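You operate a simulated robot arm through the tools that you are given. There is no shell and no other tool.

You run a simulated robot arm. Do the job below in one go: nothing can be reset, and whatever is moved stays where it is left.

Task
Replace the peeling label on lidded carton 27 with a new one.
Fine: use the teal pad; the old label goes on the yellow sheet, the new one square in the frame; put the pad back; the carton stays where it is. Set down upright: teal pad.

Only the result counts: the job must be done as asked and must still hold three seconds after the hand-in. Knocking over, shifting, dropping, spilling or breaking anything else fails it. Flat cloth is picked up by pressing the open fingertips on it (5 to 10 N) and closing them slowly along it; thin cloth reads only 2 to 8 mm in the jaws.

Robot
A 7-joint arm with a two-finger gripper, fixed in place. Base frame: the origin is at the foot of the arm, x ahead of it, y to its left, z up; the work surface is at about z = 0.87. Units: m, degrees, N and s.
With the tool pointing down near the work surface it reaches from about 0.34 to 0.72 m from the base axis. Its first joint turns from -66.0 to 66.0 degrees. Payload 2.45 kg.
The tool frame sits at the grasp point between the pads (the TCP): z along the fingers, y along the line on which they close. The tips reach 0.026 m beyond it. Largest opening 0.096 m; the body of the gripper starts 0.069 m behind the TCP.
Orientation is that of the tool frame in the base frame, as a unit quaternion [w, x, y, z]. With the fingers straight down and closing along the base's y, the tool's x points along the base's -x, its y along +y and its z along -z.

Tools
- The arm moves only by the tool play_rows. Its argument "series" is text: rows parted by semicolons, each of 7 numbers parted by spaces: the shift along the base's x, y, z in m, then the turn, a rotation vector about the base's x, y, z in degrees, then the gripper command, from -1 (shut) to 1 (fully open), values between in proportion. In form: x y z rx ry rz grip; .... A call has 1 to 20 rows; each row is the pose to reach, as a shift and turn from the pose commanded when the call began. Rows are played at 5 a second. More than 0.05 m and 8.6 degrees between two rows, or a gripper value outside its range, and nothing of the call is played. A pose out of reach is approached as far as the arm can. The call stops where the force on the tool passes 40 N (or 10 N more than at its start, if that is more) or the arm is blocked; 0.2 s more then pass. The fingers move at their own pace and stop on an object; they squeeze with about 25 N. The grip force told is the motor's: it shows also when the fingers shut on nothing. Time passes only in rows, and 0.2 s behind the last, so rows that repeat a pose let the fingers close. It gives the time, the measured TCP pose, the force on the tool (base axes), the opening and the grip force at its end, in the units of the frame above (readings bear some noise), with the torque about the TCP (base axes, N m) and any sound that the robot's microphone picked up, and new pictures: "views" is both (left out), scene, wrist or none.
- Cameras (640 x 400 px; columns grow to the right, rows downward): "scene" is fixed at [0.165, -0.4067, 1.405]; the picture's right is [0.70, -0.71, 0.00], its down [-0.54, -0.53, -0.65] and it looks along [0.47, 0.46, -0.76] (base axes); focal length 214 px, centre (320, 200). "wrist" rides on the gripper at [0.082, 0.003, -0.098] in the tool frame; the picture's right is [-0.04, 1.00, 0.00], its down [-0.73, -0.03, -0.68] and it looks along [-0.68, -0.03, 0.73] (tool axes); focal length 256 px, centre (320, 200). There is no depth. A picture from a camera that has moved, and an enlarged one, comes with that camera's place and axes in the base frame and with its lens.
- inspect(camera, box): a new picture of the part [left, top, right, bottom] of that camera's present view, enlarged. It takes no simulated time.
- close_job(): hands the job in; it is judged then, once.

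Nothing tells you positions but the pictures and the camera data. Unless the task says otherwise, let go and move clear before handing in.

The tools are called after "Request:" as a command line: name --argument value ..., lists and objects as JSON in quotes. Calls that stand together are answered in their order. play_rows: Moves the arm, as the interface text tells. Its arguments: {"type":"object","properties":{"series":{"type":"string"},"views":{"type":"string","enum":["both","scene","wrist","none"]}},"required":["series"]} The other tools are called the same way: inspect (camera, box) takes an enlarged picture of a part of a camera's view; close_job () hands the job in.

At the start:

```text
clock: 0.0
ee_pos: [0.4385, 0.0463, 1.1807]
tool_rot: [-0.001, 0.0, 1.0, 0.0]
contact_force: [0.5, 0.1, 0.0]
ft_torque: [-0.06, -0.02, -0.04]
finger_gap: 0.0961
grip_force: 0.1
```

scene: 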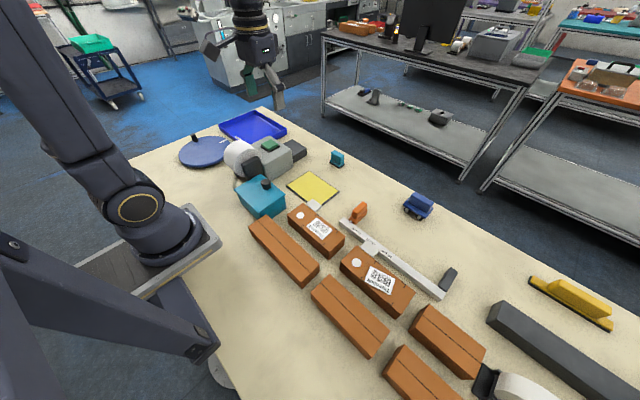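
wrist: 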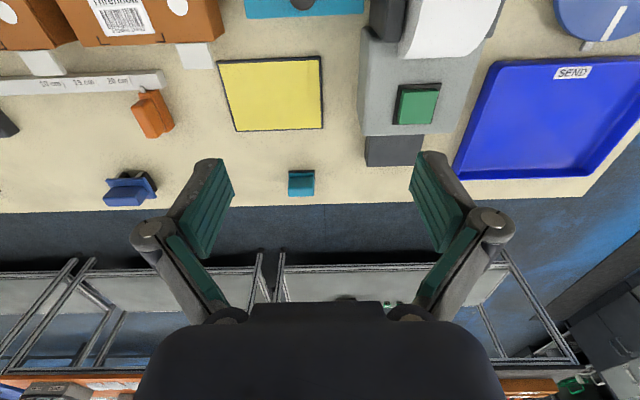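

I see a bench with several brown cartons, a teal box with a lid, a yellow sheet, a teal pad, a label printer and a ruler. I will enlarge parts of both pictures to identify them before moving.

Request:
inspect --camera "scene" --box '[170, 100, 370, 225]'

Request:
inspect --camera "scene" --box '[240, 190, 420, 310]'

Request:
inspect --camera "scene" --box '[300, 270, 640, 400]'

Request:
inspect --camera "wrist" --box '[0, 0, 320, 200]'

Request:
inspect --camera "wrist" --box '[320, 0, 640, 200]'

```text
3.20 times, centred on (270, 162) of scene
camera zoom: at [0.165, -0.4067, 1.405], right [0.7, -0.71, 0.0], down [-0.54, -0.53, -0.65], along [0.47, 0.46, -0.76], focal length 686 px, centre (480, 320)
```

zoom: 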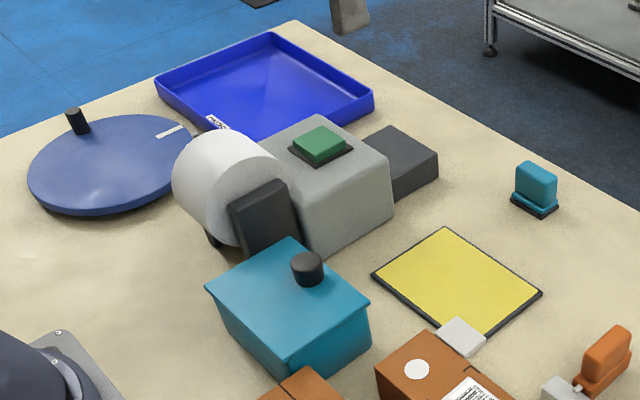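

```text
3.33 times, centred on (330, 250) of scene
camera zoom: at [0.165, -0.4067, 1.405], right [0.7, -0.71, 0.0], down [-0.54, -0.53, -0.65], along [0.47, 0.46, -0.76], focal length 715 px, centre (287, 33)
```

zoom: 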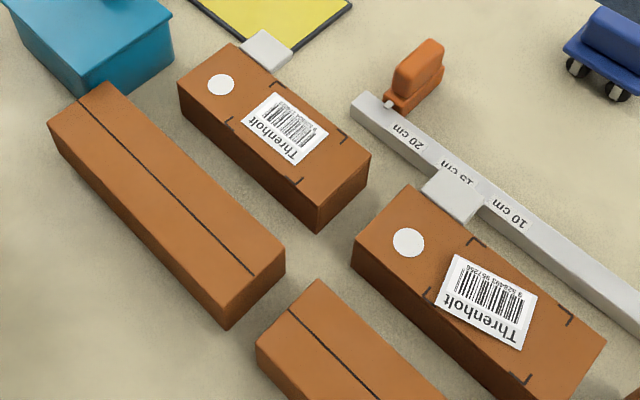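

```text
1.88 times, centred on (470, 335) of scene
camera zoom: at [0.165, -0.4067, 1.405], right [0.7, -0.71, 0.0], down [-0.54, -0.53, -0.65], along [0.47, 0.46, -0.76], focal length 404 px, centre (38, -54)
```

zoom: 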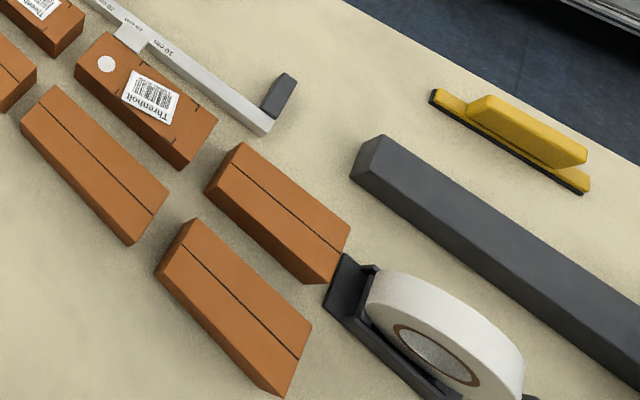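

```text
2.00 times, centred on (160, 100) of wrist
camera zoom: at [0.357, 0.0473, 1.2787], right [0.04, 1.0, 0.0], down [0.73, -0.03, 0.68], along [0.68, -0.03, -0.73], focal length 512 px, centre (640, 400)
```

zoom: 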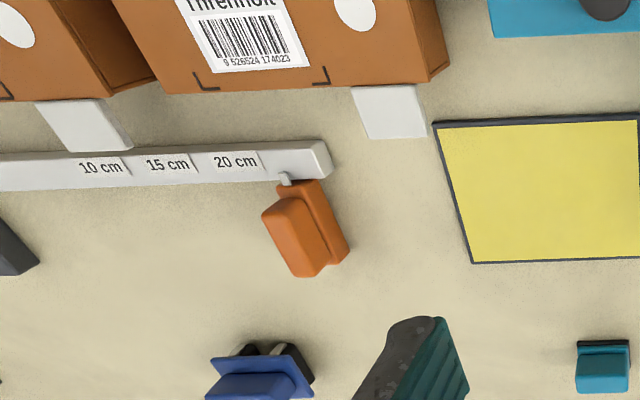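

```text
2.00 times, centred on (480, 100) of wrist
camera zoom: at [0.357, 0.0473, 1.2787], right [0.04, 1.0, 0.0], down [0.73, -0.03, 0.68], along [0.68, -0.03, -0.73], focal length 512 px, centre (0, 400)
```

zoom: 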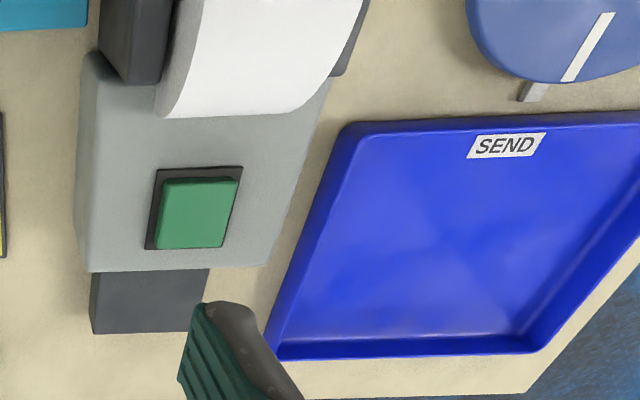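

I take the yellow sheet to be near (0.51, -0.03), the teal pad near (0.67, 0.0) and the two labelled cartons near (0.39, -0.18) and (0.39, -0.38), with a printer at the left. I will move the camera over the cartons to read their numbers.

Request:
play_rows --series "-0.01 -0.04 0 0 0 0 1; -0.02 -0.08 0 0 0 0 1; -0.03 -0.12 0 0 0 0 1; -0.04 -0.16 0 0 0 0 1; -0.05 -0.2 0 0 0 0 1; -0.06 -0.24 0 0 0 0 1; -0.07 -0.28 0 0 0 0 1; -0.08 -0.32 0 0 0 0 1; -0.08 -0.32 0 0 0 0 1"

```text
clock: 2.0
ee_pos: [0.3592, -0.275, 1.1787]
tool_rot: [0.0, 0.0, 1.0, 0.0]
contact_force: [0.2, 0.7, -1.0]
ft_torque: [-0.01, -0.02, -0.02]
finger_gap: 0.0957
grip_force: 0.0
camera wrist: at [0.2776, -0.2734, 1.2782], right [0.04, 1.0, 0.0], down [0.73, -0.03, 0.68], along [0.68, -0.03, -0.73], focal length 256 px, centre (320, 200)
```

scene: 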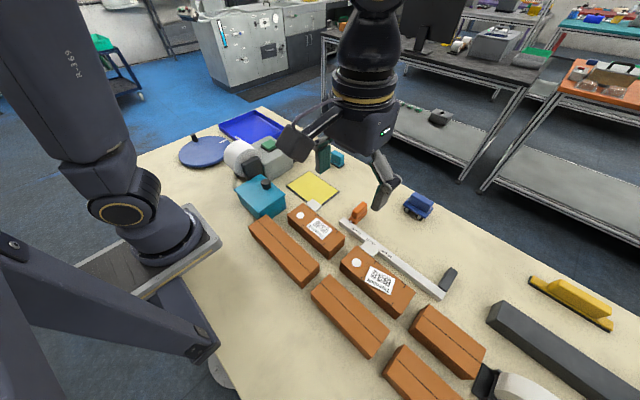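
wrist: 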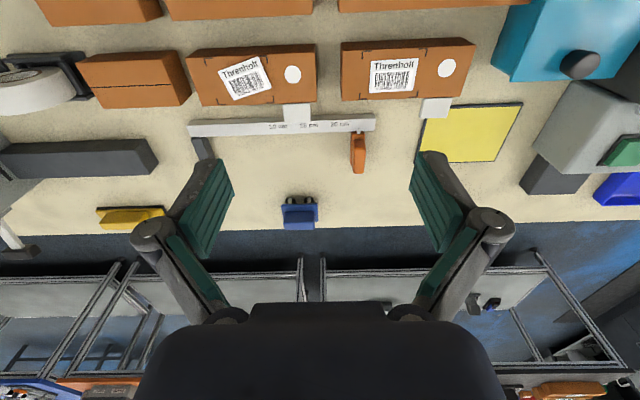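

Request:
inspect --camera "wrist" --box '[180, 30, 340, 130]'

Request:
inspect --camera "wrist" --box '[330, 30, 490, 130]'

Request:
inspect --camera "wrist" --box '[0, 0, 320, 60]'

Request:
inspect --camera "wrist" --box '[480, 0, 640, 200]'

Request:
inspect --camera "scene" --box '[330, 235, 430, 315]'

Request:
inspect --camera "scene" --box '[220, 120, 320, 220]'

```text
4.00 times, centred on (260, 80) of wrist
camera zoom: at [0.2776, -0.2734, 1.2782], right [0.04, 1.0, 0.0], down [0.73, -0.03, 0.68], along [0.68, -0.03, -0.73], focal length 1024 px, centre (560, 680)
```

zoom: 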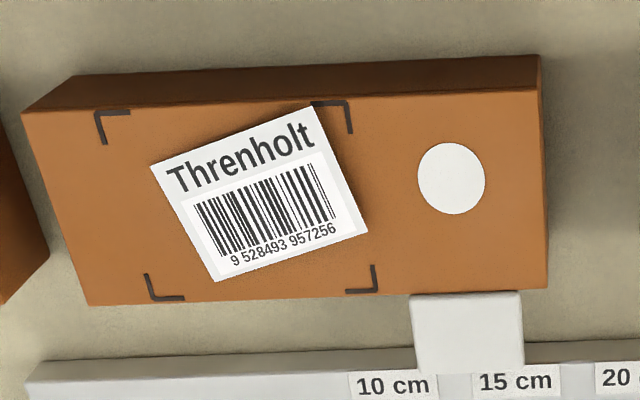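

```text
4.00 times, centred on (410, 80) of wrist
camera zoom: at [0.2776, -0.2734, 1.2782], right [0.04, 1.0, 0.0], down [0.73, -0.03, 0.68], along [0.68, -0.03, -0.73], focal length 1024 px, centre (-40, 680)
```

zoom: 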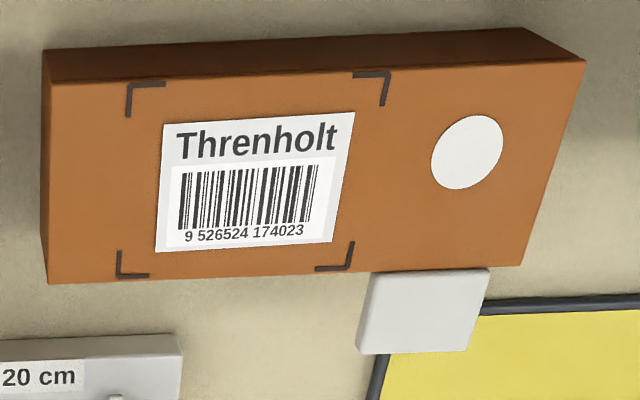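

```text
2.00 times, centred on (160, 30) of wrist
camera zoom: at [0.2776, -0.2734, 1.2782], right [0.04, 1.0, 0.0], down [0.73, -0.03, 0.68], along [0.68, -0.03, -0.73], focal length 512 px, centre (640, 540)
```

zoom: 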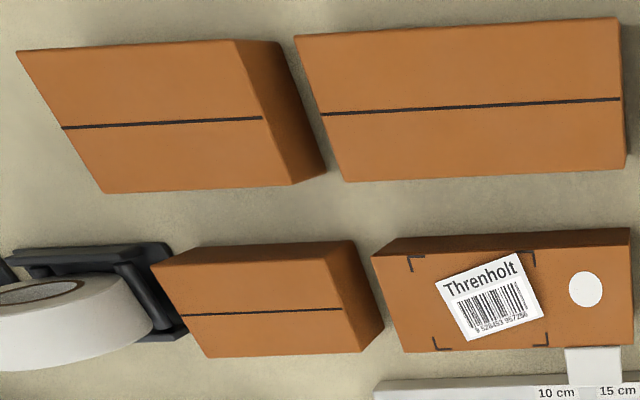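

```text
2.00 times, centred on (560, 100) of wrist
camera zoom: at [0.2776, -0.2734, 1.2782], right [0.04, 1.0, 0.0], down [0.73, -0.03, 0.68], along [0.68, -0.03, -0.73], focal length 512 px, centre (-160, 400)
```

zoom: 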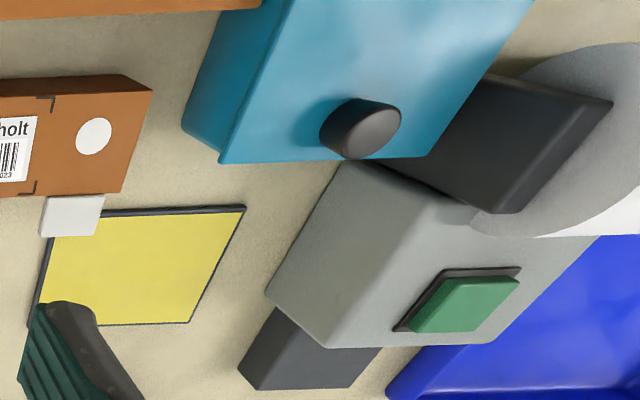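

```text
5.00 times, centred on (380, 275) of scene
camera zoom: at [0.165, -0.4067, 1.405], right [0.7, -0.71, 0.0], down [-0.54, -0.53, -0.65], along [0.47, 0.46, -0.76], focal length 1072 px, centre (20, -175)
```

zoom: 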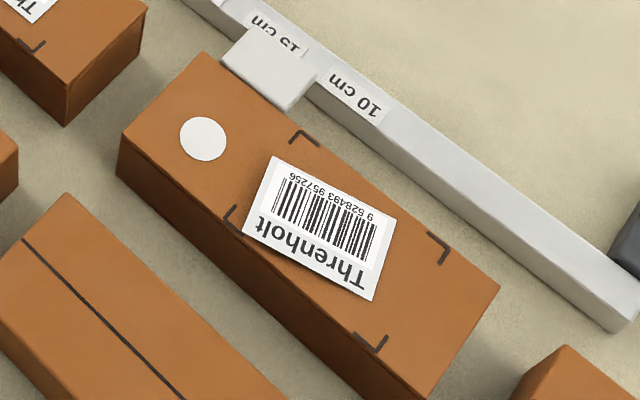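

```text
4.00 times, centred on (270, 170) of scene
camera zoom: at [0.165, -0.4067, 1.405], right [0.7, -0.71, 0.0], down [-0.54, -0.53, -0.65], along [0.47, 0.46, -0.76], focal length 858 px, centre (520, 320)
```

zoom: 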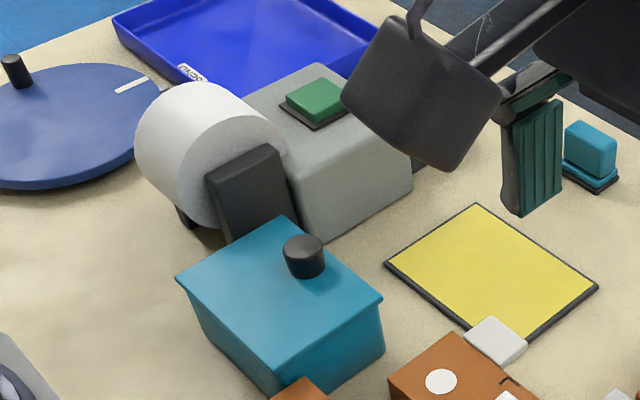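

The right-hand labelled carton (near y = -0.38) has a skewed label with a lifted corner, and both labelled cartons carry a white tab on the far side. I will swing the camera round to see those far sides and look for the number 27.

Request:
play_rows --series "0.015 0.015 0 0 0 -8 1; 0.03 0.03 0 0 0 -16 1; 0.045 0.045 0 0 0 -24 1; 0.06 0.06 0 0 0 -32 1; 0.075 0.075 0 0 0 -40 1; 0.09 0.09 0 0 0 -48 1; 0.105 0.105 0 0 0 -56 1; 0.12 0.12 0 0 0 -64 1; 0.135 0.135 0 0 0 -72 1; 0.15 0.15 0 0 0 -80 1; 0.165 0.165 0 0 0 -88 1; 0.18 0.18 0 0 0 -96 1; 0.19 0.195 0 0 0 -104 1; 0.19 0.21 0 0 0 -112 1; 0.19 0.225 0 0 0 -120 1; 0.19 0.225 0 0 0 -120 1" --views "wrist"

```text
clock: 5.4
ee_pos: [0.547, -0.05, 1.1805]
tool_rot: [-0.001, 0.867, 0.499, 0.0]
contact_force: [0.2, 0.3, 0.4]
ft_torque: [-0.05, -0.02, 0.01]
finger_gap: 0.0958
grip_force: 0.0
camera wrist: at [0.5919, 0.018, 1.2787], right [0.84, -0.54, 0.0], down [-0.39, -0.62, 0.68], along [-0.36, -0.57, -0.73], focal length 256 px, centre (320, 200)
```

wrist: 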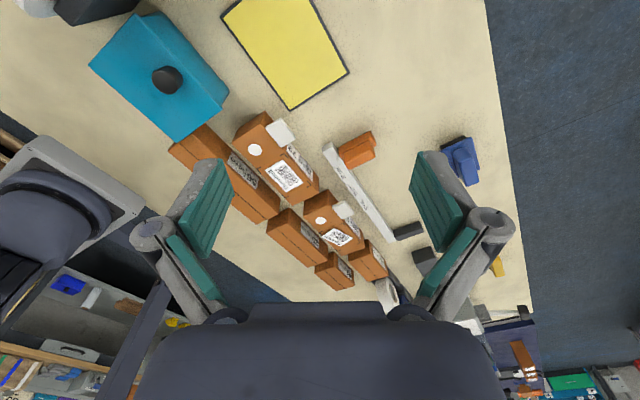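

Request:
inspect --camera "wrist" --box '[220, 100, 320, 200]'

Request:
inspect --camera "wrist" --box '[300, 180, 400, 280]'

Request:
inspect --camera "wrist" --box '[170, 120, 400, 300]'

Request:
inspect --camera "wrist" --box '[80, 0, 240, 150]'

```text
4.00 times, centred on (270, 150) of wrist
camera zoom: at [0.5919, 0.018, 1.2787], right [0.84, -0.54, 0.0], down [-0.39, -0.62, 0.68], along [-0.36, -0.57, -0.73], focal length 1024 px, centre (520, 400)
```

zoom: 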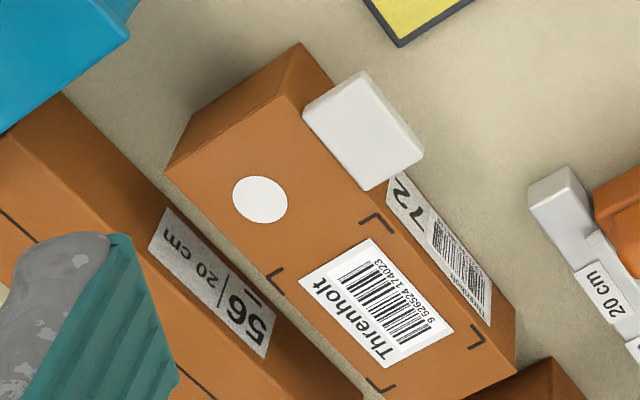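

```text
4.00 times, centred on (350, 230) of wrist
camera zoom: at [0.5919, 0.018, 1.2787], right [0.84, -0.54, 0.0], down [-0.39, -0.62, 0.68], along [-0.36, -0.57, -0.73], focal length 1024 px, centre (200, 80)
```

zoom: 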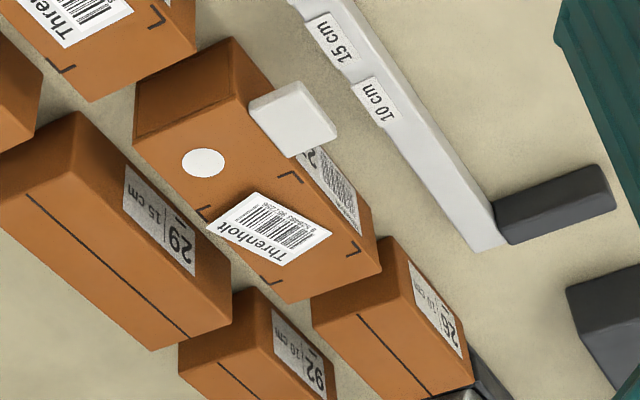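

```text
2.22 times, centred on (285, 210) of wrist
camera zoom: at [0.5919, 0.018, 1.2787], right [0.84, -0.54, 0.0], down [-0.39, -0.62, 0.68], along [-0.36, -0.57, -0.73], focal length 569 px, centre (398, 178)
```

zoom: 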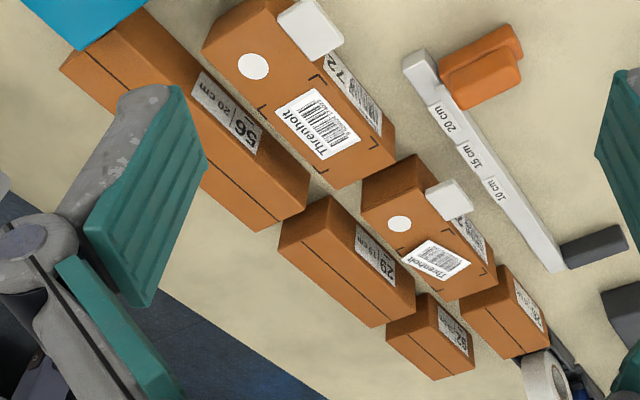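

```text
2.67 times, centred on (160, 75) of wrist
camera zoom: at [0.5919, 0.018, 1.2787], right [0.84, -0.54, 0.0], down [-0.39, -0.62, 0.68], along [-0.36, -0.57, -0.73], focal length 683 px, centre (747, 533)
```

zoom: 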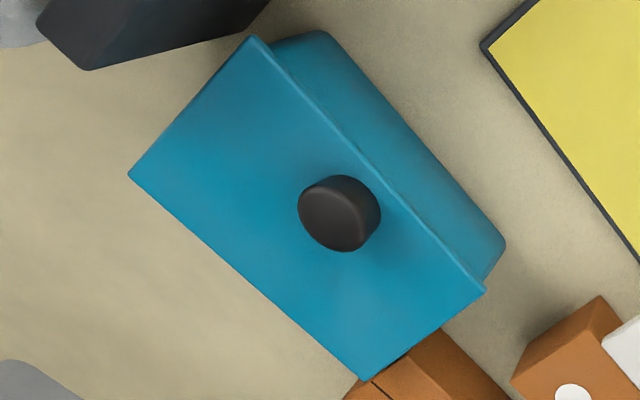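

The side tags carry numbers: 56, 29, 92, 26 on the plain boxes, and 27/72 or similar on the two tabbed ones, not yet legible. I will go closer and turn further to read the two tabbed cartons' side tags.

Request:
play_rows --series "0 -0.04 -0.01 0 0 -7 1; 0 -0.08 -0.03 0 0 -14 1; 0 -0.12 -0.05 0 0 -21 1; 0 -0.16 -0.07 0 0 -28 1; 0 -0.2 -0.09 0 0 -35 1; 0 -0.23 -0.1 0 0 -40 1; 0 -0.23 -0.1 0 0 -40 1" --views "wrist"

```text
clock: 7.0
ee_pos: [0.5494, -0.2817, 1.0792]
tool_rot: [0.0, 0.985, 0.174, 0.0]
contact_force: [0.5, 0.0, -0.5]
ft_torque: [-0.01, 0.0, 0.0]
finger_gap: 0.0959
grip_force: 0.0
camera wrist: at [0.6269, -0.2566, 1.1779], right [0.3, -0.95, 0.0], down [-0.7, -0.22, 0.68], along [-0.65, -0.21, -0.73], focal length 256 px, centre (320, 200)
```

wrist: 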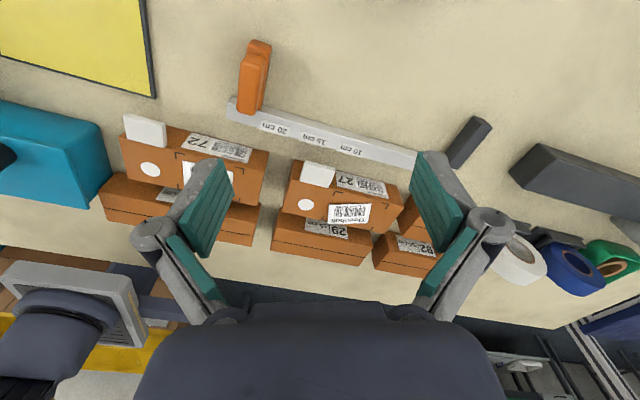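

Request:
inspect --camera "wrist" --box '[270, 140, 410, 260]'

Request:
inspect --camera "wrist" --box '[110, 100, 270, 210]'

Request:
inspect --camera "wrist" --box '[200, 20, 440, 180]'

```text
3.33 times, centred on (340, 200) of wrist
camera zoom: at [0.6269, -0.2566, 1.1779], right [0.3, -0.95, 0.0], down [-0.7, -0.22, 0.68], along [-0.65, -0.21, -0.73], focal length 853 px, centre (253, 200)
```

zoom: 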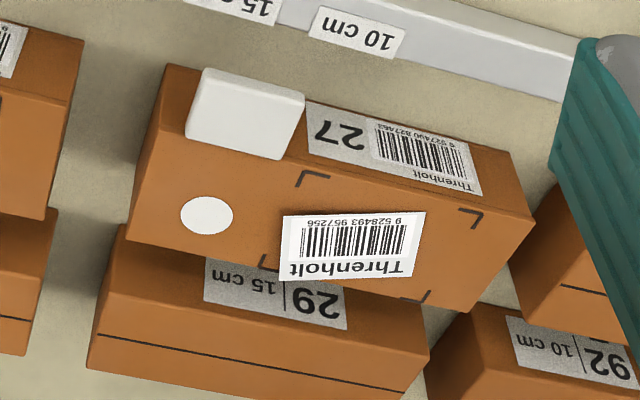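

```text
3.64 times, centred on (190, 155) of wrist
camera zoom: at [0.6269, -0.2566, 1.1779], right [0.3, -0.95, 0.0], down [-0.7, -0.22, 0.68], along [-0.65, -0.21, -0.73], focal length 931 px, centre (793, 364)
```

zoom: 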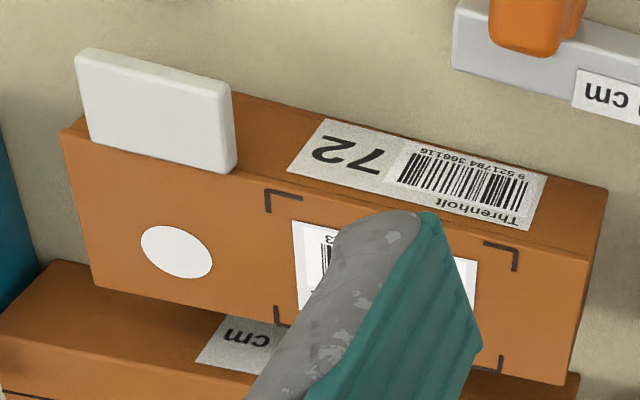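

```text
2.50 times, centred on (320, 100) of wrist
camera zoom: at [0.6269, -0.2566, 1.1779], right [0.3, -0.95, 0.0], down [-0.7, -0.22, 0.68], along [-0.65, -0.21, -0.73], focal length 640 px, centre (320, 450)
```

zoom: 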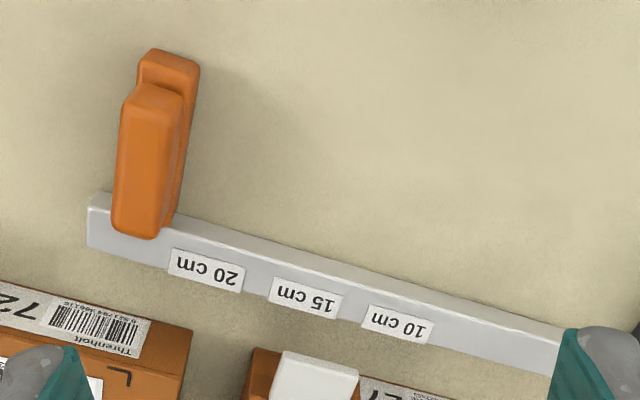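

Carton 27 is the right-hand tabbed one, with its frame centred near (0.389, -0.382) and its top at about z = 0.928; 72 is the neighbour. I will look closely at the peeling label.

Request:
play_rows --series "-0.032 -0.02 -0.012 0 0 0 1; -0.065 -0.04 -0.025 0 0 0 1; -0.097 -0.06 -0.037 0 0 0 1; -0.129 -0.083 -0.05 0 0 0 1; -0.129 -0.083 -0.05 0 0 0 1" --views "wrist"

```text
clock: 8.2
ee_pos: [0.4176, -0.3623, 1.0313]
tool_rot: [0.001, 0.985, 0.175, 0.0]
contact_force: [0.2, -0.2, 0.7]
ft_torque: [0.0, -0.02, -0.05]
finger_gap: 0.0961
grip_force: 0.0
camera wrist: at [0.4957, -0.3381, 1.1296], right [0.3, -0.95, 0.0], down [-0.7, -0.22, 0.68], along [-0.65, -0.21, -0.73], focal length 256 px, centre (320, 200)
```

wrist: 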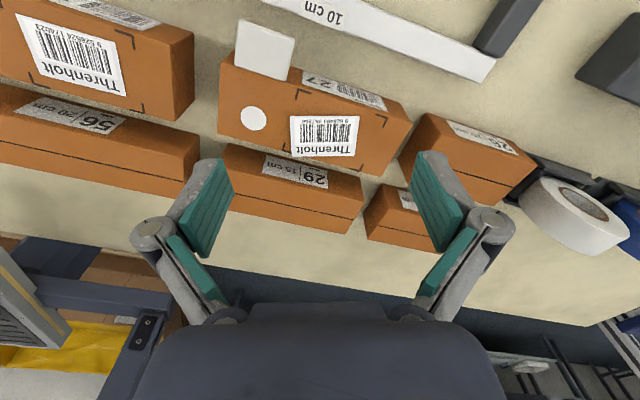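

Request:
inspect --camera "wrist" --box '[210, 20, 410, 180]'

Request:
inspect --camera "wrist" --box '[270, 95, 380, 170]'

Request:
inspect --camera "scene" --box '[350, 250, 410, 300]'

```text
2.50 times, centred on (310, 100) of wrist
camera zoom: at [0.4957, -0.3381, 1.1296], right [0.3, -0.95, 0.0], down [-0.7, -0.22, 0.68], along [-0.65, -0.21, -0.73], focal length 640 px, centre (345, 450)
```

zoom: 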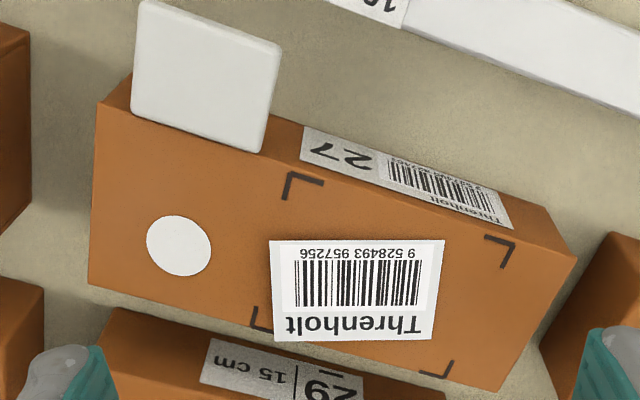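

```text
5.33 times, centred on (325, 132) of wrist
camera zoom: at [0.4957, -0.3381, 1.1296], right [0.3, -0.95, 0.0], down [-0.7, -0.22, 0.68], along [-0.65, -0.21, -0.73], focal length 1365 px, centre (293, 560)
```

zoom: 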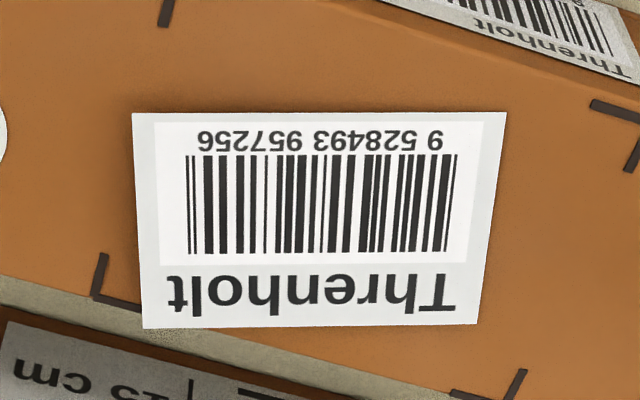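

```text
8.00 times, centred on (380, 275) of scene
camera zoom: at [0.1649, -0.4067, 1.405], right [0.7, -0.71, 0.0], down [-0.54, -0.53, -0.65], along [0.47, 0.46, -0.76], focal length 1716 px, centre (-160, -400)
```

zoom: 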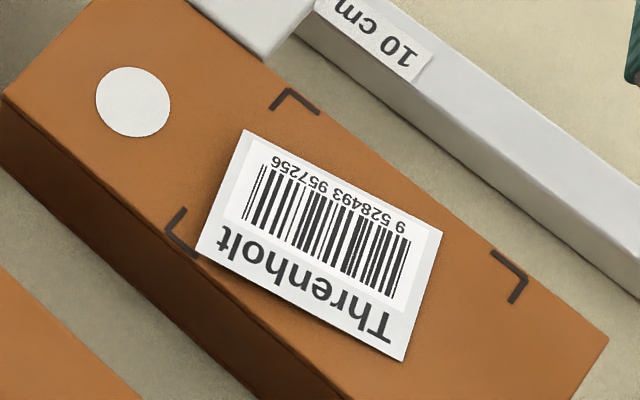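

Carton 27's loose label lies near (0.387, -0.376), skewed by about 15 degrees from the frame. Next I will look at the printer's outlet and the teal pad from the far side.

Request:
play_rows --series "0 0 0.04 0 0 0 1; 0.01 0.03 0.07 0 0 0 1; 0.03 0.07 0.07 0 0 0 1; 0.045 0.11 0.07 0 0 0 1; 0.06 0.15 0.07 0 0 0 1; 0.075 0.19 0.07 0 0 0 1; 0.09 0.23 0.07 0 0 0 1; 0.105 0.27 0.07 0 0 0 1; 0.12 0.31 0.07 0 0 0 1; 0.135 0.35 0.07 0 0 0 1; 0.15 0.39 0.07 0 0 0 1; 0.165 0.43 0.07 0 0 0 1; 0.17 0.46 0.07 0 0 0 1; 0.17 0.46 0.07 0 0 0 1" --views "both"

```text
clock: 11.2
ee_pos: [0.5892, 0.0982, 1.102]
tool_rot: [0.0, 0.985, 0.174, 0.0]
contact_force: [0.6, -0.4, 0.5]
ft_torque: [0.0, -0.01, 0.0]
finger_gap: 0.096
grip_force: 0.0
camera wrist: at [0.667, 0.1223, 1.1991], right [0.3, -0.95, 0.0], down [-0.7, -0.22, 0.68], along [-0.65, -0.21, -0.73], focal length 256 px, centre (320, 200)
```

scene: 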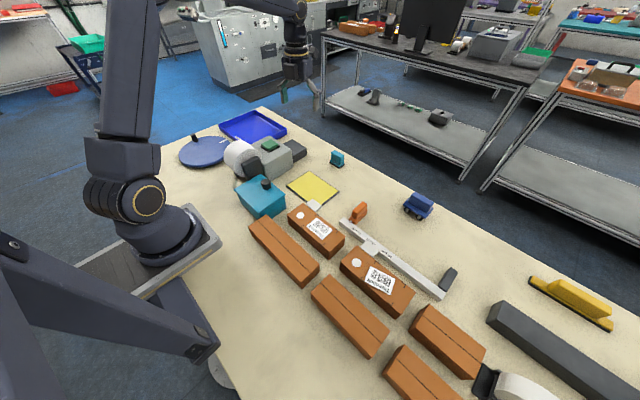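
wrist: 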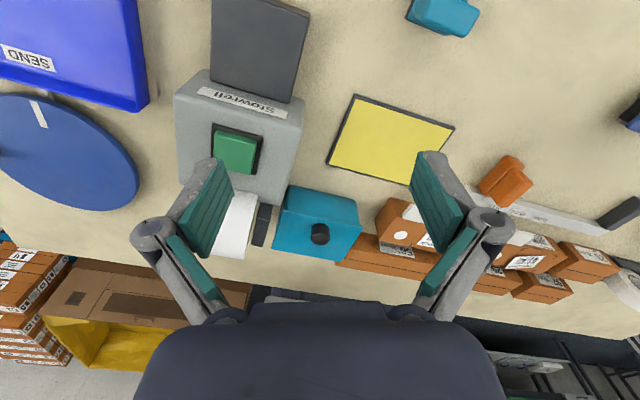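

Request:
inspect --camera "wrist" --box '[160, 0, 340, 200]'

Request:
inspect --camera "wrist" --box '[380, 0, 500, 60]'

Request:
inspect --camera "wrist" --box '[320, 80, 640, 310]'

Request:
inspect --camera "scene" --box '[310, 130, 370, 180]'

```text
2.00 times, centred on (250, 100) of wrist
camera zoom: at [0.667, 0.1223, 1.1991], right [0.3, -0.95, 0.0], down [-0.7, -0.22, 0.68], along [-0.65, -0.21, -0.73], focal length 512 px, centre (460, 400)
```

zoom: 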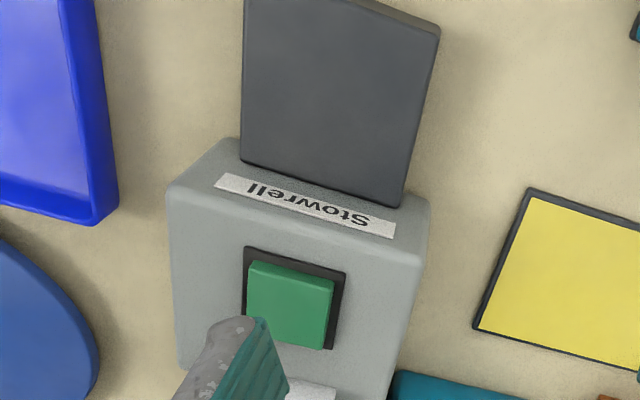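

```text
5.33 times, centred on (440, 30) of wrist
camera zoom: at [0.667, 0.1223, 1.1991], right [0.3, -0.95, 0.0], down [-0.7, -0.22, 0.68], along [-0.65, -0.21, -0.73], focal length 1365 px, centre (-320, 1107)
```

zoom: 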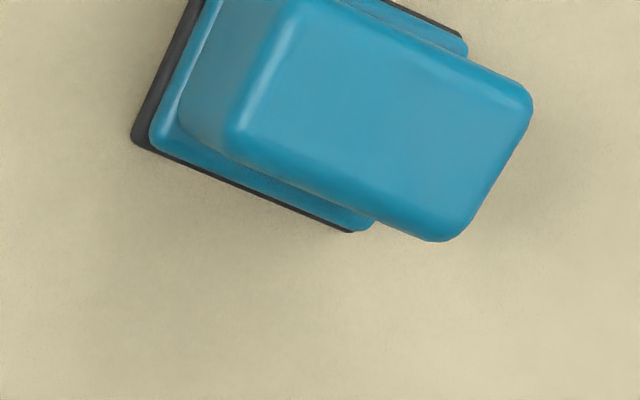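

```text
1.74 times, centred on (480, 195) of wrist
camera zoom: at [0.667, 0.1223, 1.1991], right [0.3, -0.95, 0.0], down [-0.7, -0.22, 0.68], along [-0.65, -0.21, -0.73], focal length 445 px, centre (42, 209)
```

zoom: 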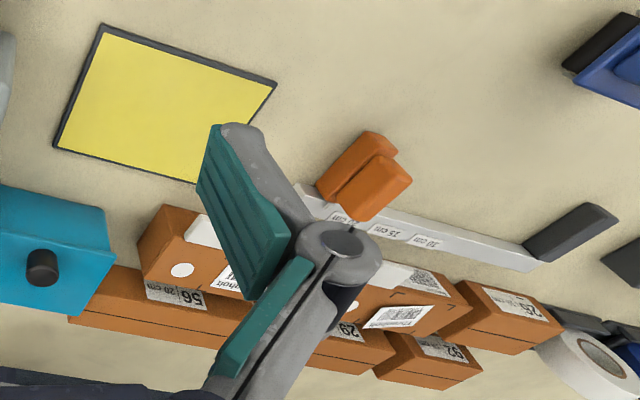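

```text
8.00 times, centred on (340, 155) of scene
camera zoom: at [0.165, -0.4066, 1.405], right [0.7, -0.71, 0.0], down [-0.54, -0.53, -0.65], along [0.47, 0.46, -0.76], focal length 1716 px, centre (160, 560)
```

zoom: 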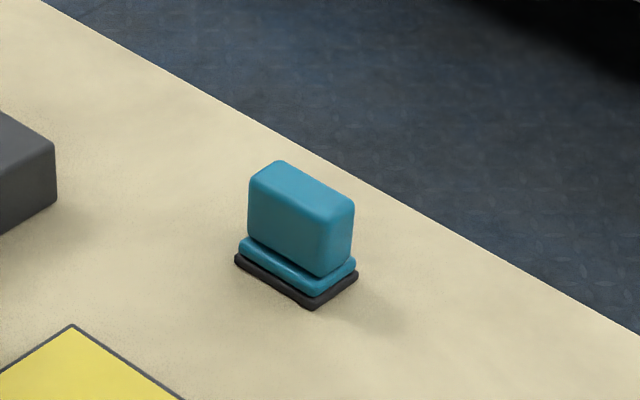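

The printer's green button appears at about (0.497, 0.163, 0.963), with a dark outlet block in front of it and no label out yet; the teal pad stands near (0.67, 0.0). I will close the fingers and press the button gently.

Request:
play_rows --series "-0.03 0.022 0 0 0 0 -1; -0.06 0.044 0 0 0 0 -1; -0.092 0.065 -0.02 0 0 0 -1; -0.092 0.065 -0.05 0 0 0 -1; -0.092 0.065 -0.08 0 0 0 -1; -0.092 0.065 -0.1 0 0 0 -1; -0.092 0.065 -0.106 0 0 0 -1; -0.092 0.065 -0.106 0 0 0 -1" --views "both"

```text
clock: 13.0
ee_pos: [0.4964, 0.1612, 0.995]
tool_rot: [0.0, 0.985, 0.175, 0.0]
contact_force: [0.0, -0.1, 0.6]
ft_torque: [0.0, 0.02, -0.03]
finger_gap: 0.0
grip_force: 25.3
camera wrist: at [0.5741, 0.1849, 1.0918], right [0.3, -0.95, 0.0], down [-0.7, -0.22, 0.68], along [-0.65, -0.21, -0.73], focal length 256 px, centre (320, 200)
```

scene: 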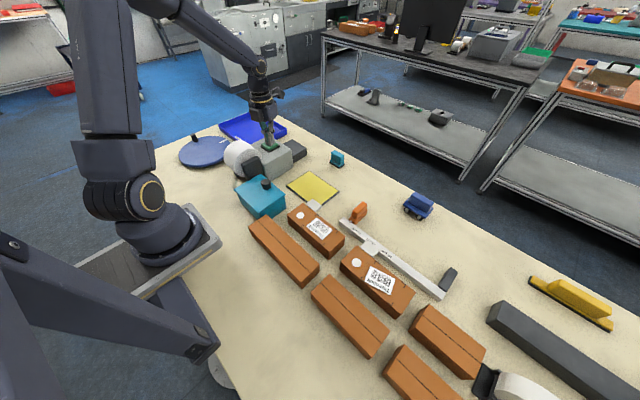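
wrist: 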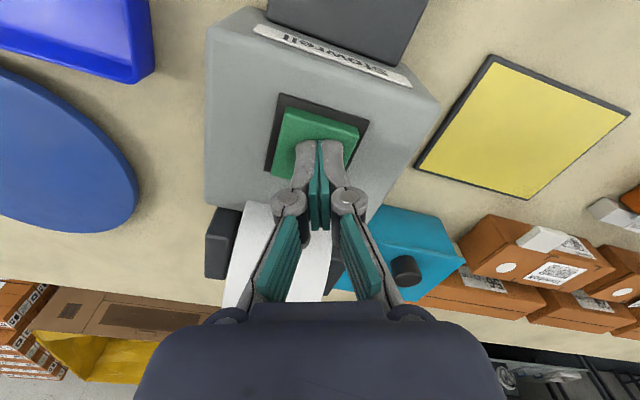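

The closed fingertips are over the middle of the green button, just above it. I will press down in 2 mm steps and listen.

Request:
play_rows --series "0 0 -0.003 0 0 0 -1; 0 0 -0.006 0 0 0 -1; 0 0 -0.008 0 0 0 -1; 0 0 -0.01 0 0 0 -1; 0 0 -0.012 0 0 0 -1" --views "none"

```text
clock: 14.2
ee_pos: [0.4972, 0.162, 0.9841]
tool_rot: [-0.001, 0.985, 0.173, 0.0]
contact_force: [-2.6, -1.0, 7.5]
ft_torque: [0.0, 0.07, 0.01]
finger_gap: 0.0063
grip_force: 28.7
heard: click
```

A click was heard, so the press registered. I will lift off and look at the outlet.

Request:
play_rows --series "0 0 0.02 0 0 0 -1; 0 0 0.05 0 0 0 -1; 0.03 0 0.08 0 0 0 -1; 0.06 0 0.1 0 0 0 -1; 0.08 0 0.12 0 0 0 1; 0.08 0 0.12 0 0 0 1; 0.08 0 0.12 0 0 0 1" --views "both"

```text
clock: 15.8
ee_pos: [0.5775, 0.1618, 1.1014]
tool_rot: [0.0, 0.985, 0.174, 0.0]
contact_force: [-0.3, 0.6, -0.7]
ft_torque: [0.0, 0.01, 0.0]
finger_gap: 0.0736
grip_force: 0.0
camera wrist: at [0.655, 0.1858, 1.1992], right [0.3, -0.95, 0.0], down [-0.7, -0.22, 0.68], along [-0.65, -0.21, -0.73], focal length 256 px, centre (320, 200)
```

scene: 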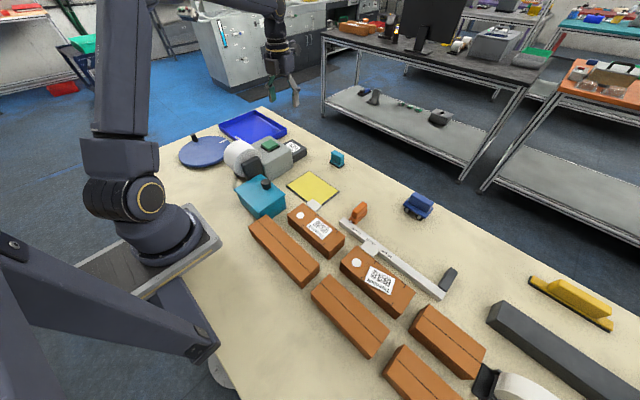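
wrist: 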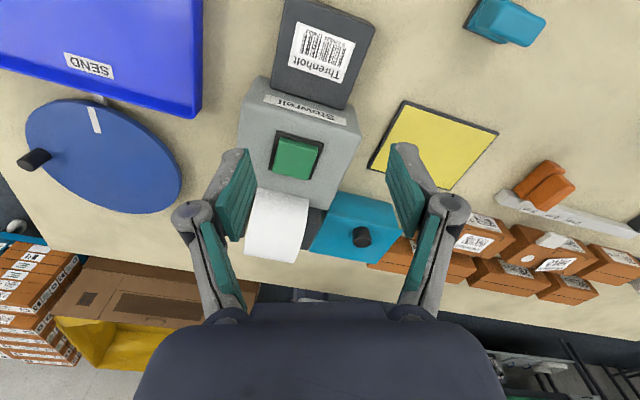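

Request:
inspect --camera "wrist" --box '[260, 0, 400, 120]'

Request:
inspect --camera "wrist" --box '[440, 0, 580, 60]'

Request:
inspect --camera "scene" --box '[265, 130, 325, 170]'

```text
3.33 times, centred on (330, 60) of wrist
camera zoom: at [0.655, 0.1858, 1.1992], right [0.3, -0.95, 0.0], down [-0.7, -0.22, 0.68], along [-0.65, -0.21, -0.73], focal length 853 px, centre (287, 667)
```

zoom: 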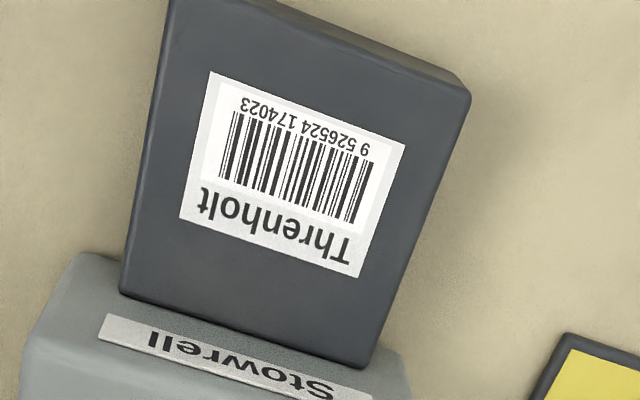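

```text
4.57 times, centred on (510, 30) of wrist
camera zoom: at [0.655, 0.1858, 1.1992], right [0.3, -0.95, 0.0], down [-0.7, -0.22, 0.68], along [-0.65, -0.21, -0.73], focal length 1170 px, centre (-549, 977)
```

zoom: 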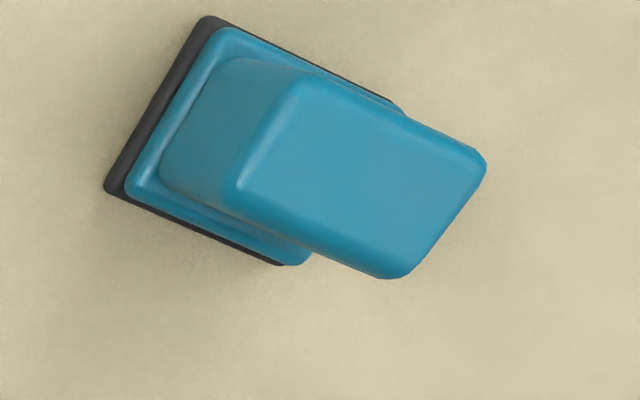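

```text
10.00 times, centred on (295, 150) of scene
camera zoom: at [0.165, -0.4067, 1.405], right [0.7, -0.71, 0.0], down [-0.54, -0.53, -0.65], along [0.47, 0.46, -0.76], focal length 2145 px, centre (570, 700)
```

zoom: 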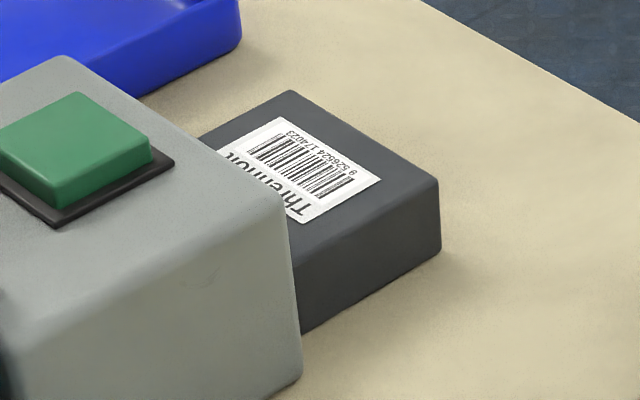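

The printer has fed out a new label, axis-aligned and centred near (0.589, 0.164, 0.906); the teal pad is about 33 × 52 mm with a handle 20 × 45 mm at (0.670, -0.002). Before choosing how to lift the old label, I will compare the edges of both labels closely.

Request:
inspect --camera "scene" --box '[362, 262, 402, 302]'

Request:
inspect --camera "scene" --box '[298, 212, 338, 248]'

Request:
inspect --camera "wrist" --box '[500, 230, 640, 310]'

```text
10.00 times, centred on (382, 282) of scene
camera zoom: at [0.165, -0.4067, 1.405], right [0.7, -0.71, 0.0], down [-0.54, -0.53, -0.65], along [0.47, 0.46, -0.76], focal length 2145 px, centre (-300, -620)
```

zoom: 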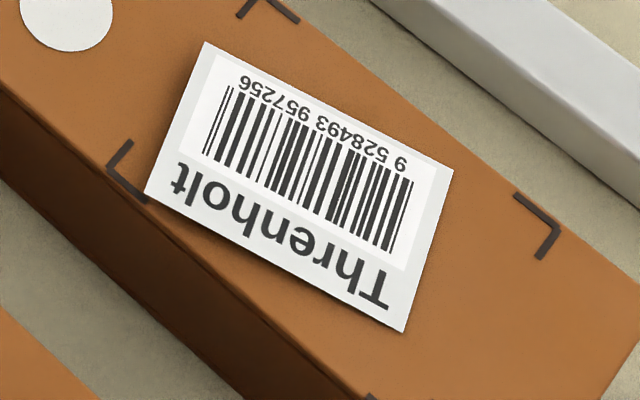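

```text
11.11 times, centred on (318, 230) of scene
camera zoom: at [0.165, -0.4067, 1.405], right [0.7, -0.71, 0.0], down [-0.54, -0.53, -0.65], along [0.47, 0.46, -0.76], focal length 2383 px, centre (342, -133)
```

zoom: 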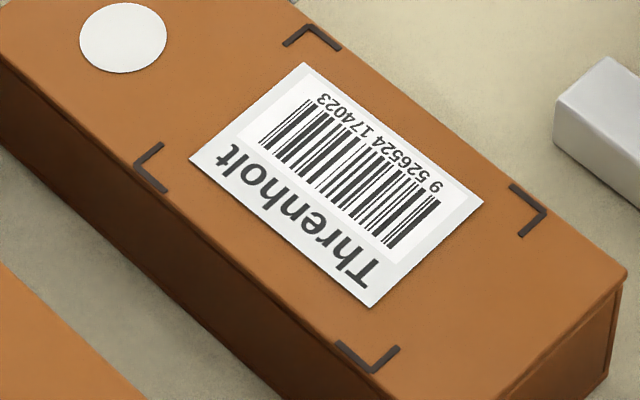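

```text
4.57 times, centred on (570, 270) of wrist
camera zoom: at [0.655, 0.1858, 1.1992], right [0.3, -0.95, 0.0], down [-0.7, -0.22, 0.68], along [-0.65, -0.21, -0.73], focal length 1170 px, centre (-823, -120)
```

zoom: 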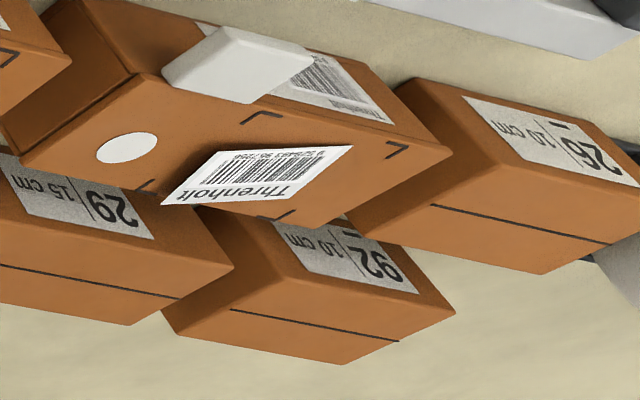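

The old label is a stiff tilted flap with its corner at about (0.361, -0.353) lifted roughly 6 mm, and the new one lies flat mid-block, so neither can be pinched; I take the pad to be the pick-up tool. I will turn the hand and move above the pad.

Request:
play_rows --series "0.01 -0.018 0 0 0 7.8 1; 0.02 -0.036 0 0 0 15.6 1; 0.03 -0.054 0 0 0 23.4 1; 0.04 -0.072 0 0 0 31.2 1; 0.05 -0.09 0 0 0 39 1; 0.06 -0.108 0 0 0 46.8 1; 0.07 -0.126 0 0 0 54.6 1; 0.08 -0.144 0 0 0 62.4 1; 0.0925 -0.164 0 0 0 70 1; 0.0925 -0.164 -0.03 0 0 70 1; 0.0925 -0.164 -0.06 0 0 70 1; 0.0925 -0.164 -0.06 0 0 70 1" --views "both"

```text
clock: 18.4
ee_pos: [0.6709, -0.0029, 1.0414]
tool_rot: [0.001, 0.707, 0.708, 0.0]
contact_force: [0.3, 0.3, -0.2]
ft_torque: [0.03, 0.0, 0.01]
finger_gap: 0.0961
grip_force: 0.0
camera wrist: at [0.6729, 0.0789, 1.1401], right [1.0, -0.04, 0.0], down [-0.03, -0.73, 0.68], along [-0.03, -0.68, -0.73], focal length 256 px, centre (320, 200)
```

scene: 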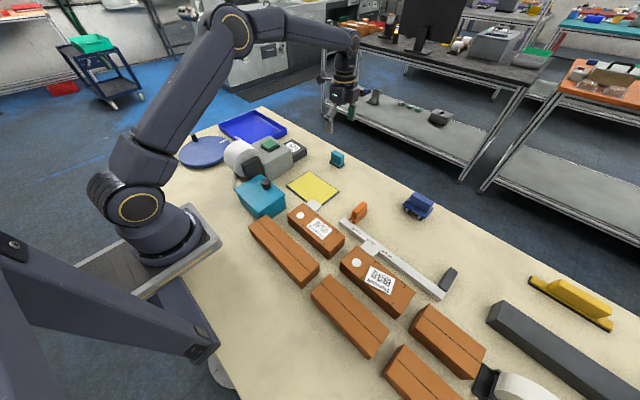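
wrist: 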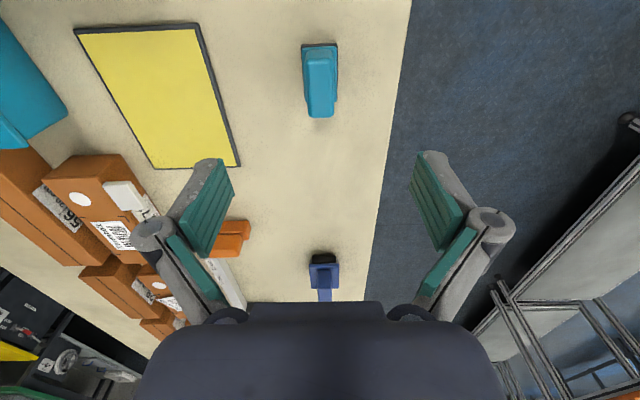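

Request:
inspect --camera "wrist" --box '[270, 30, 370, 130]'

Request:
inspect --camera "wrist" --box '[60, 10, 250, 180]'

```text
4.00 times, centred on (320, 80) of wrist
camera zoom: at [0.6729, 0.0789, 1.1401], right [1.0, -0.04, 0.0], down [-0.03, -0.73, 0.68], along [-0.03, -0.68, -0.73], focal length 1024 px, centre (320, 680)
```

zoom: 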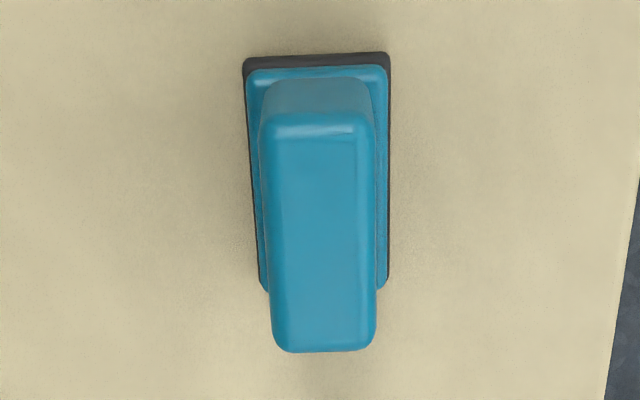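

```text
2.35 times, centred on (155, 95) of wrist
camera zoom: at [0.6729, 0.0789, 1.1401], right [1.0, -0.04, 0.0], down [-0.03, -0.73, 0.68], along [-0.03, -0.68, -0.73], focal length 602 px, centre (708, 447)
```

zoom: 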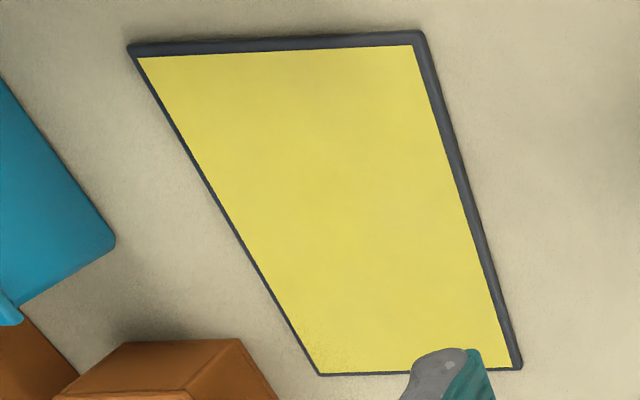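

The pad is directly below, its handle centred at about (0.670, -0.002) with its narrow side along the closing direction. I will go down and grip the handle just above the base.

Request:
play_rows --series "0 0 -0.03 0 0 0 1; 0 0 -0.06 0 0 0 1; 0 0 -0.09 0 0 0 1; 0 0 -0.11 0 0 0 1; 0 0 -0.12 0 0 0 1; 0 0 -0.125 0 0 0 1; 0 0 -0.125 0 0 0 0.2; 0 0 -0.125 0 0 0 -0.2; 0 0 -0.125 0 0 0 -0.5; 0 0 -0.125 0 0 0 -0.8; 0 0 -0.125 0 0 0 -1; 0 0 -0.125 0 0 0 -1; 0 0 -0.125 0 0 0 -1" --views "both"

```text
clock: 21.2
ee_pos: [0.6712, -0.0018, 0.9175]
tool_rot: [0.0, 0.707, 0.707, 0.0]
contact_force: [-0.3, 0.5, 0.7]
ft_torque: [-0.01, -0.01, 0.0]
finger_gap: 0.0233
grip_force: 25.1
camera wrist: at [0.6736, 0.0788, 1.0159], right [1.0, -0.04, 0.0], down [-0.03, -0.73, 0.68], along [-0.03, -0.68, -0.73], focal length 256 px, centre (320, 200)
```

scene: 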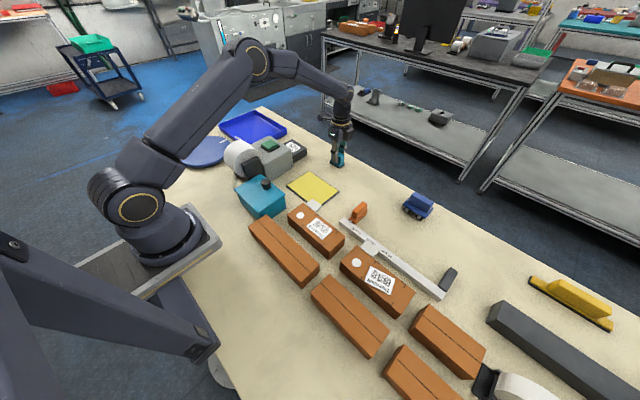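
wrist: 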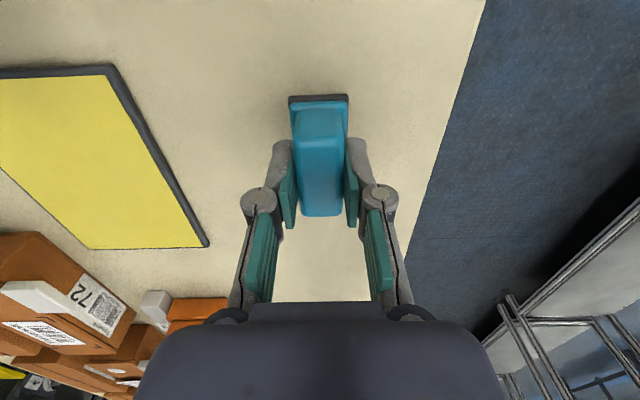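

The pad is gripped (opening 23 mm) with its base about 47 mm below the TCP. I will lift it and carry it to hover over the old label, turned 16 degrees to match it.

Request:
play_rows --series "0 0 0.04 0 0 0 -1; 0 0 0.08 0 0 0 -1; 0 0 0.12 0 0 0 -1; -0.024 -0.034 0.13 0 0 2 -1; -0.05 -0.068 0.13 0 0 4 -1; -0.076 -0.102 0.13 0 0 6 -1; -0.102 -0.136 0.13 0 0 8 -1; -0.128 -0.17 0.13 0 0 10 -1; -0.154 -0.204 0.13 0 0 12 -1; -0.18 -0.238 0.13 0 0 14 -1; -0.206 -0.272 0.13 0 0 16 -1; -0.232 -0.306 0.13 0 0 16 -1; -0.258 -0.34 0.13 0 0 16 -1; -0.282 -0.375 0.13 0 0 16 -1; -0.282 -0.375 0.11 0 0 16 -1; -0.282 -0.375 0.085 0 0 16 -1; -0.282 -0.375 0.085 0 0 16 -1" --views "both"

```text
clock: 24.8
ee_pos: [0.3873, -0.3772, 1.0029]
tool_rot: [0.0, 0.602, 0.799, 0.0]
contact_force: [0.4, 0.3, -0.6]
ft_torque: [0.03, 0.0, 0.04]
finger_gap: 0.0232
grip_force: 25.0
camera wrist: at [0.3678, -0.2987, 1.0999], right [0.97, 0.24, 0.0], down [0.17, -0.71, 0.68], along [0.16, -0.66, -0.73], focal length 256 px, centre (320, 200)
```

scene: 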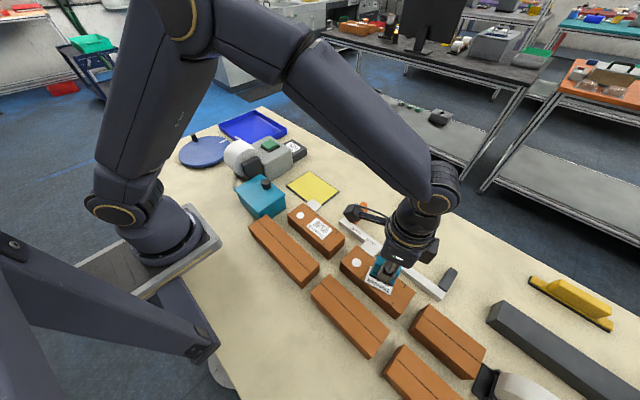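
wrist: 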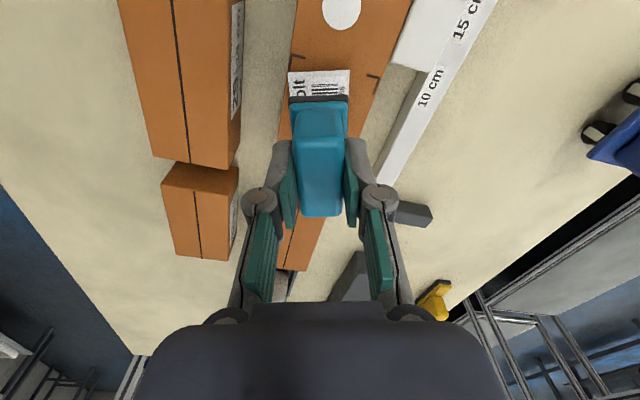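

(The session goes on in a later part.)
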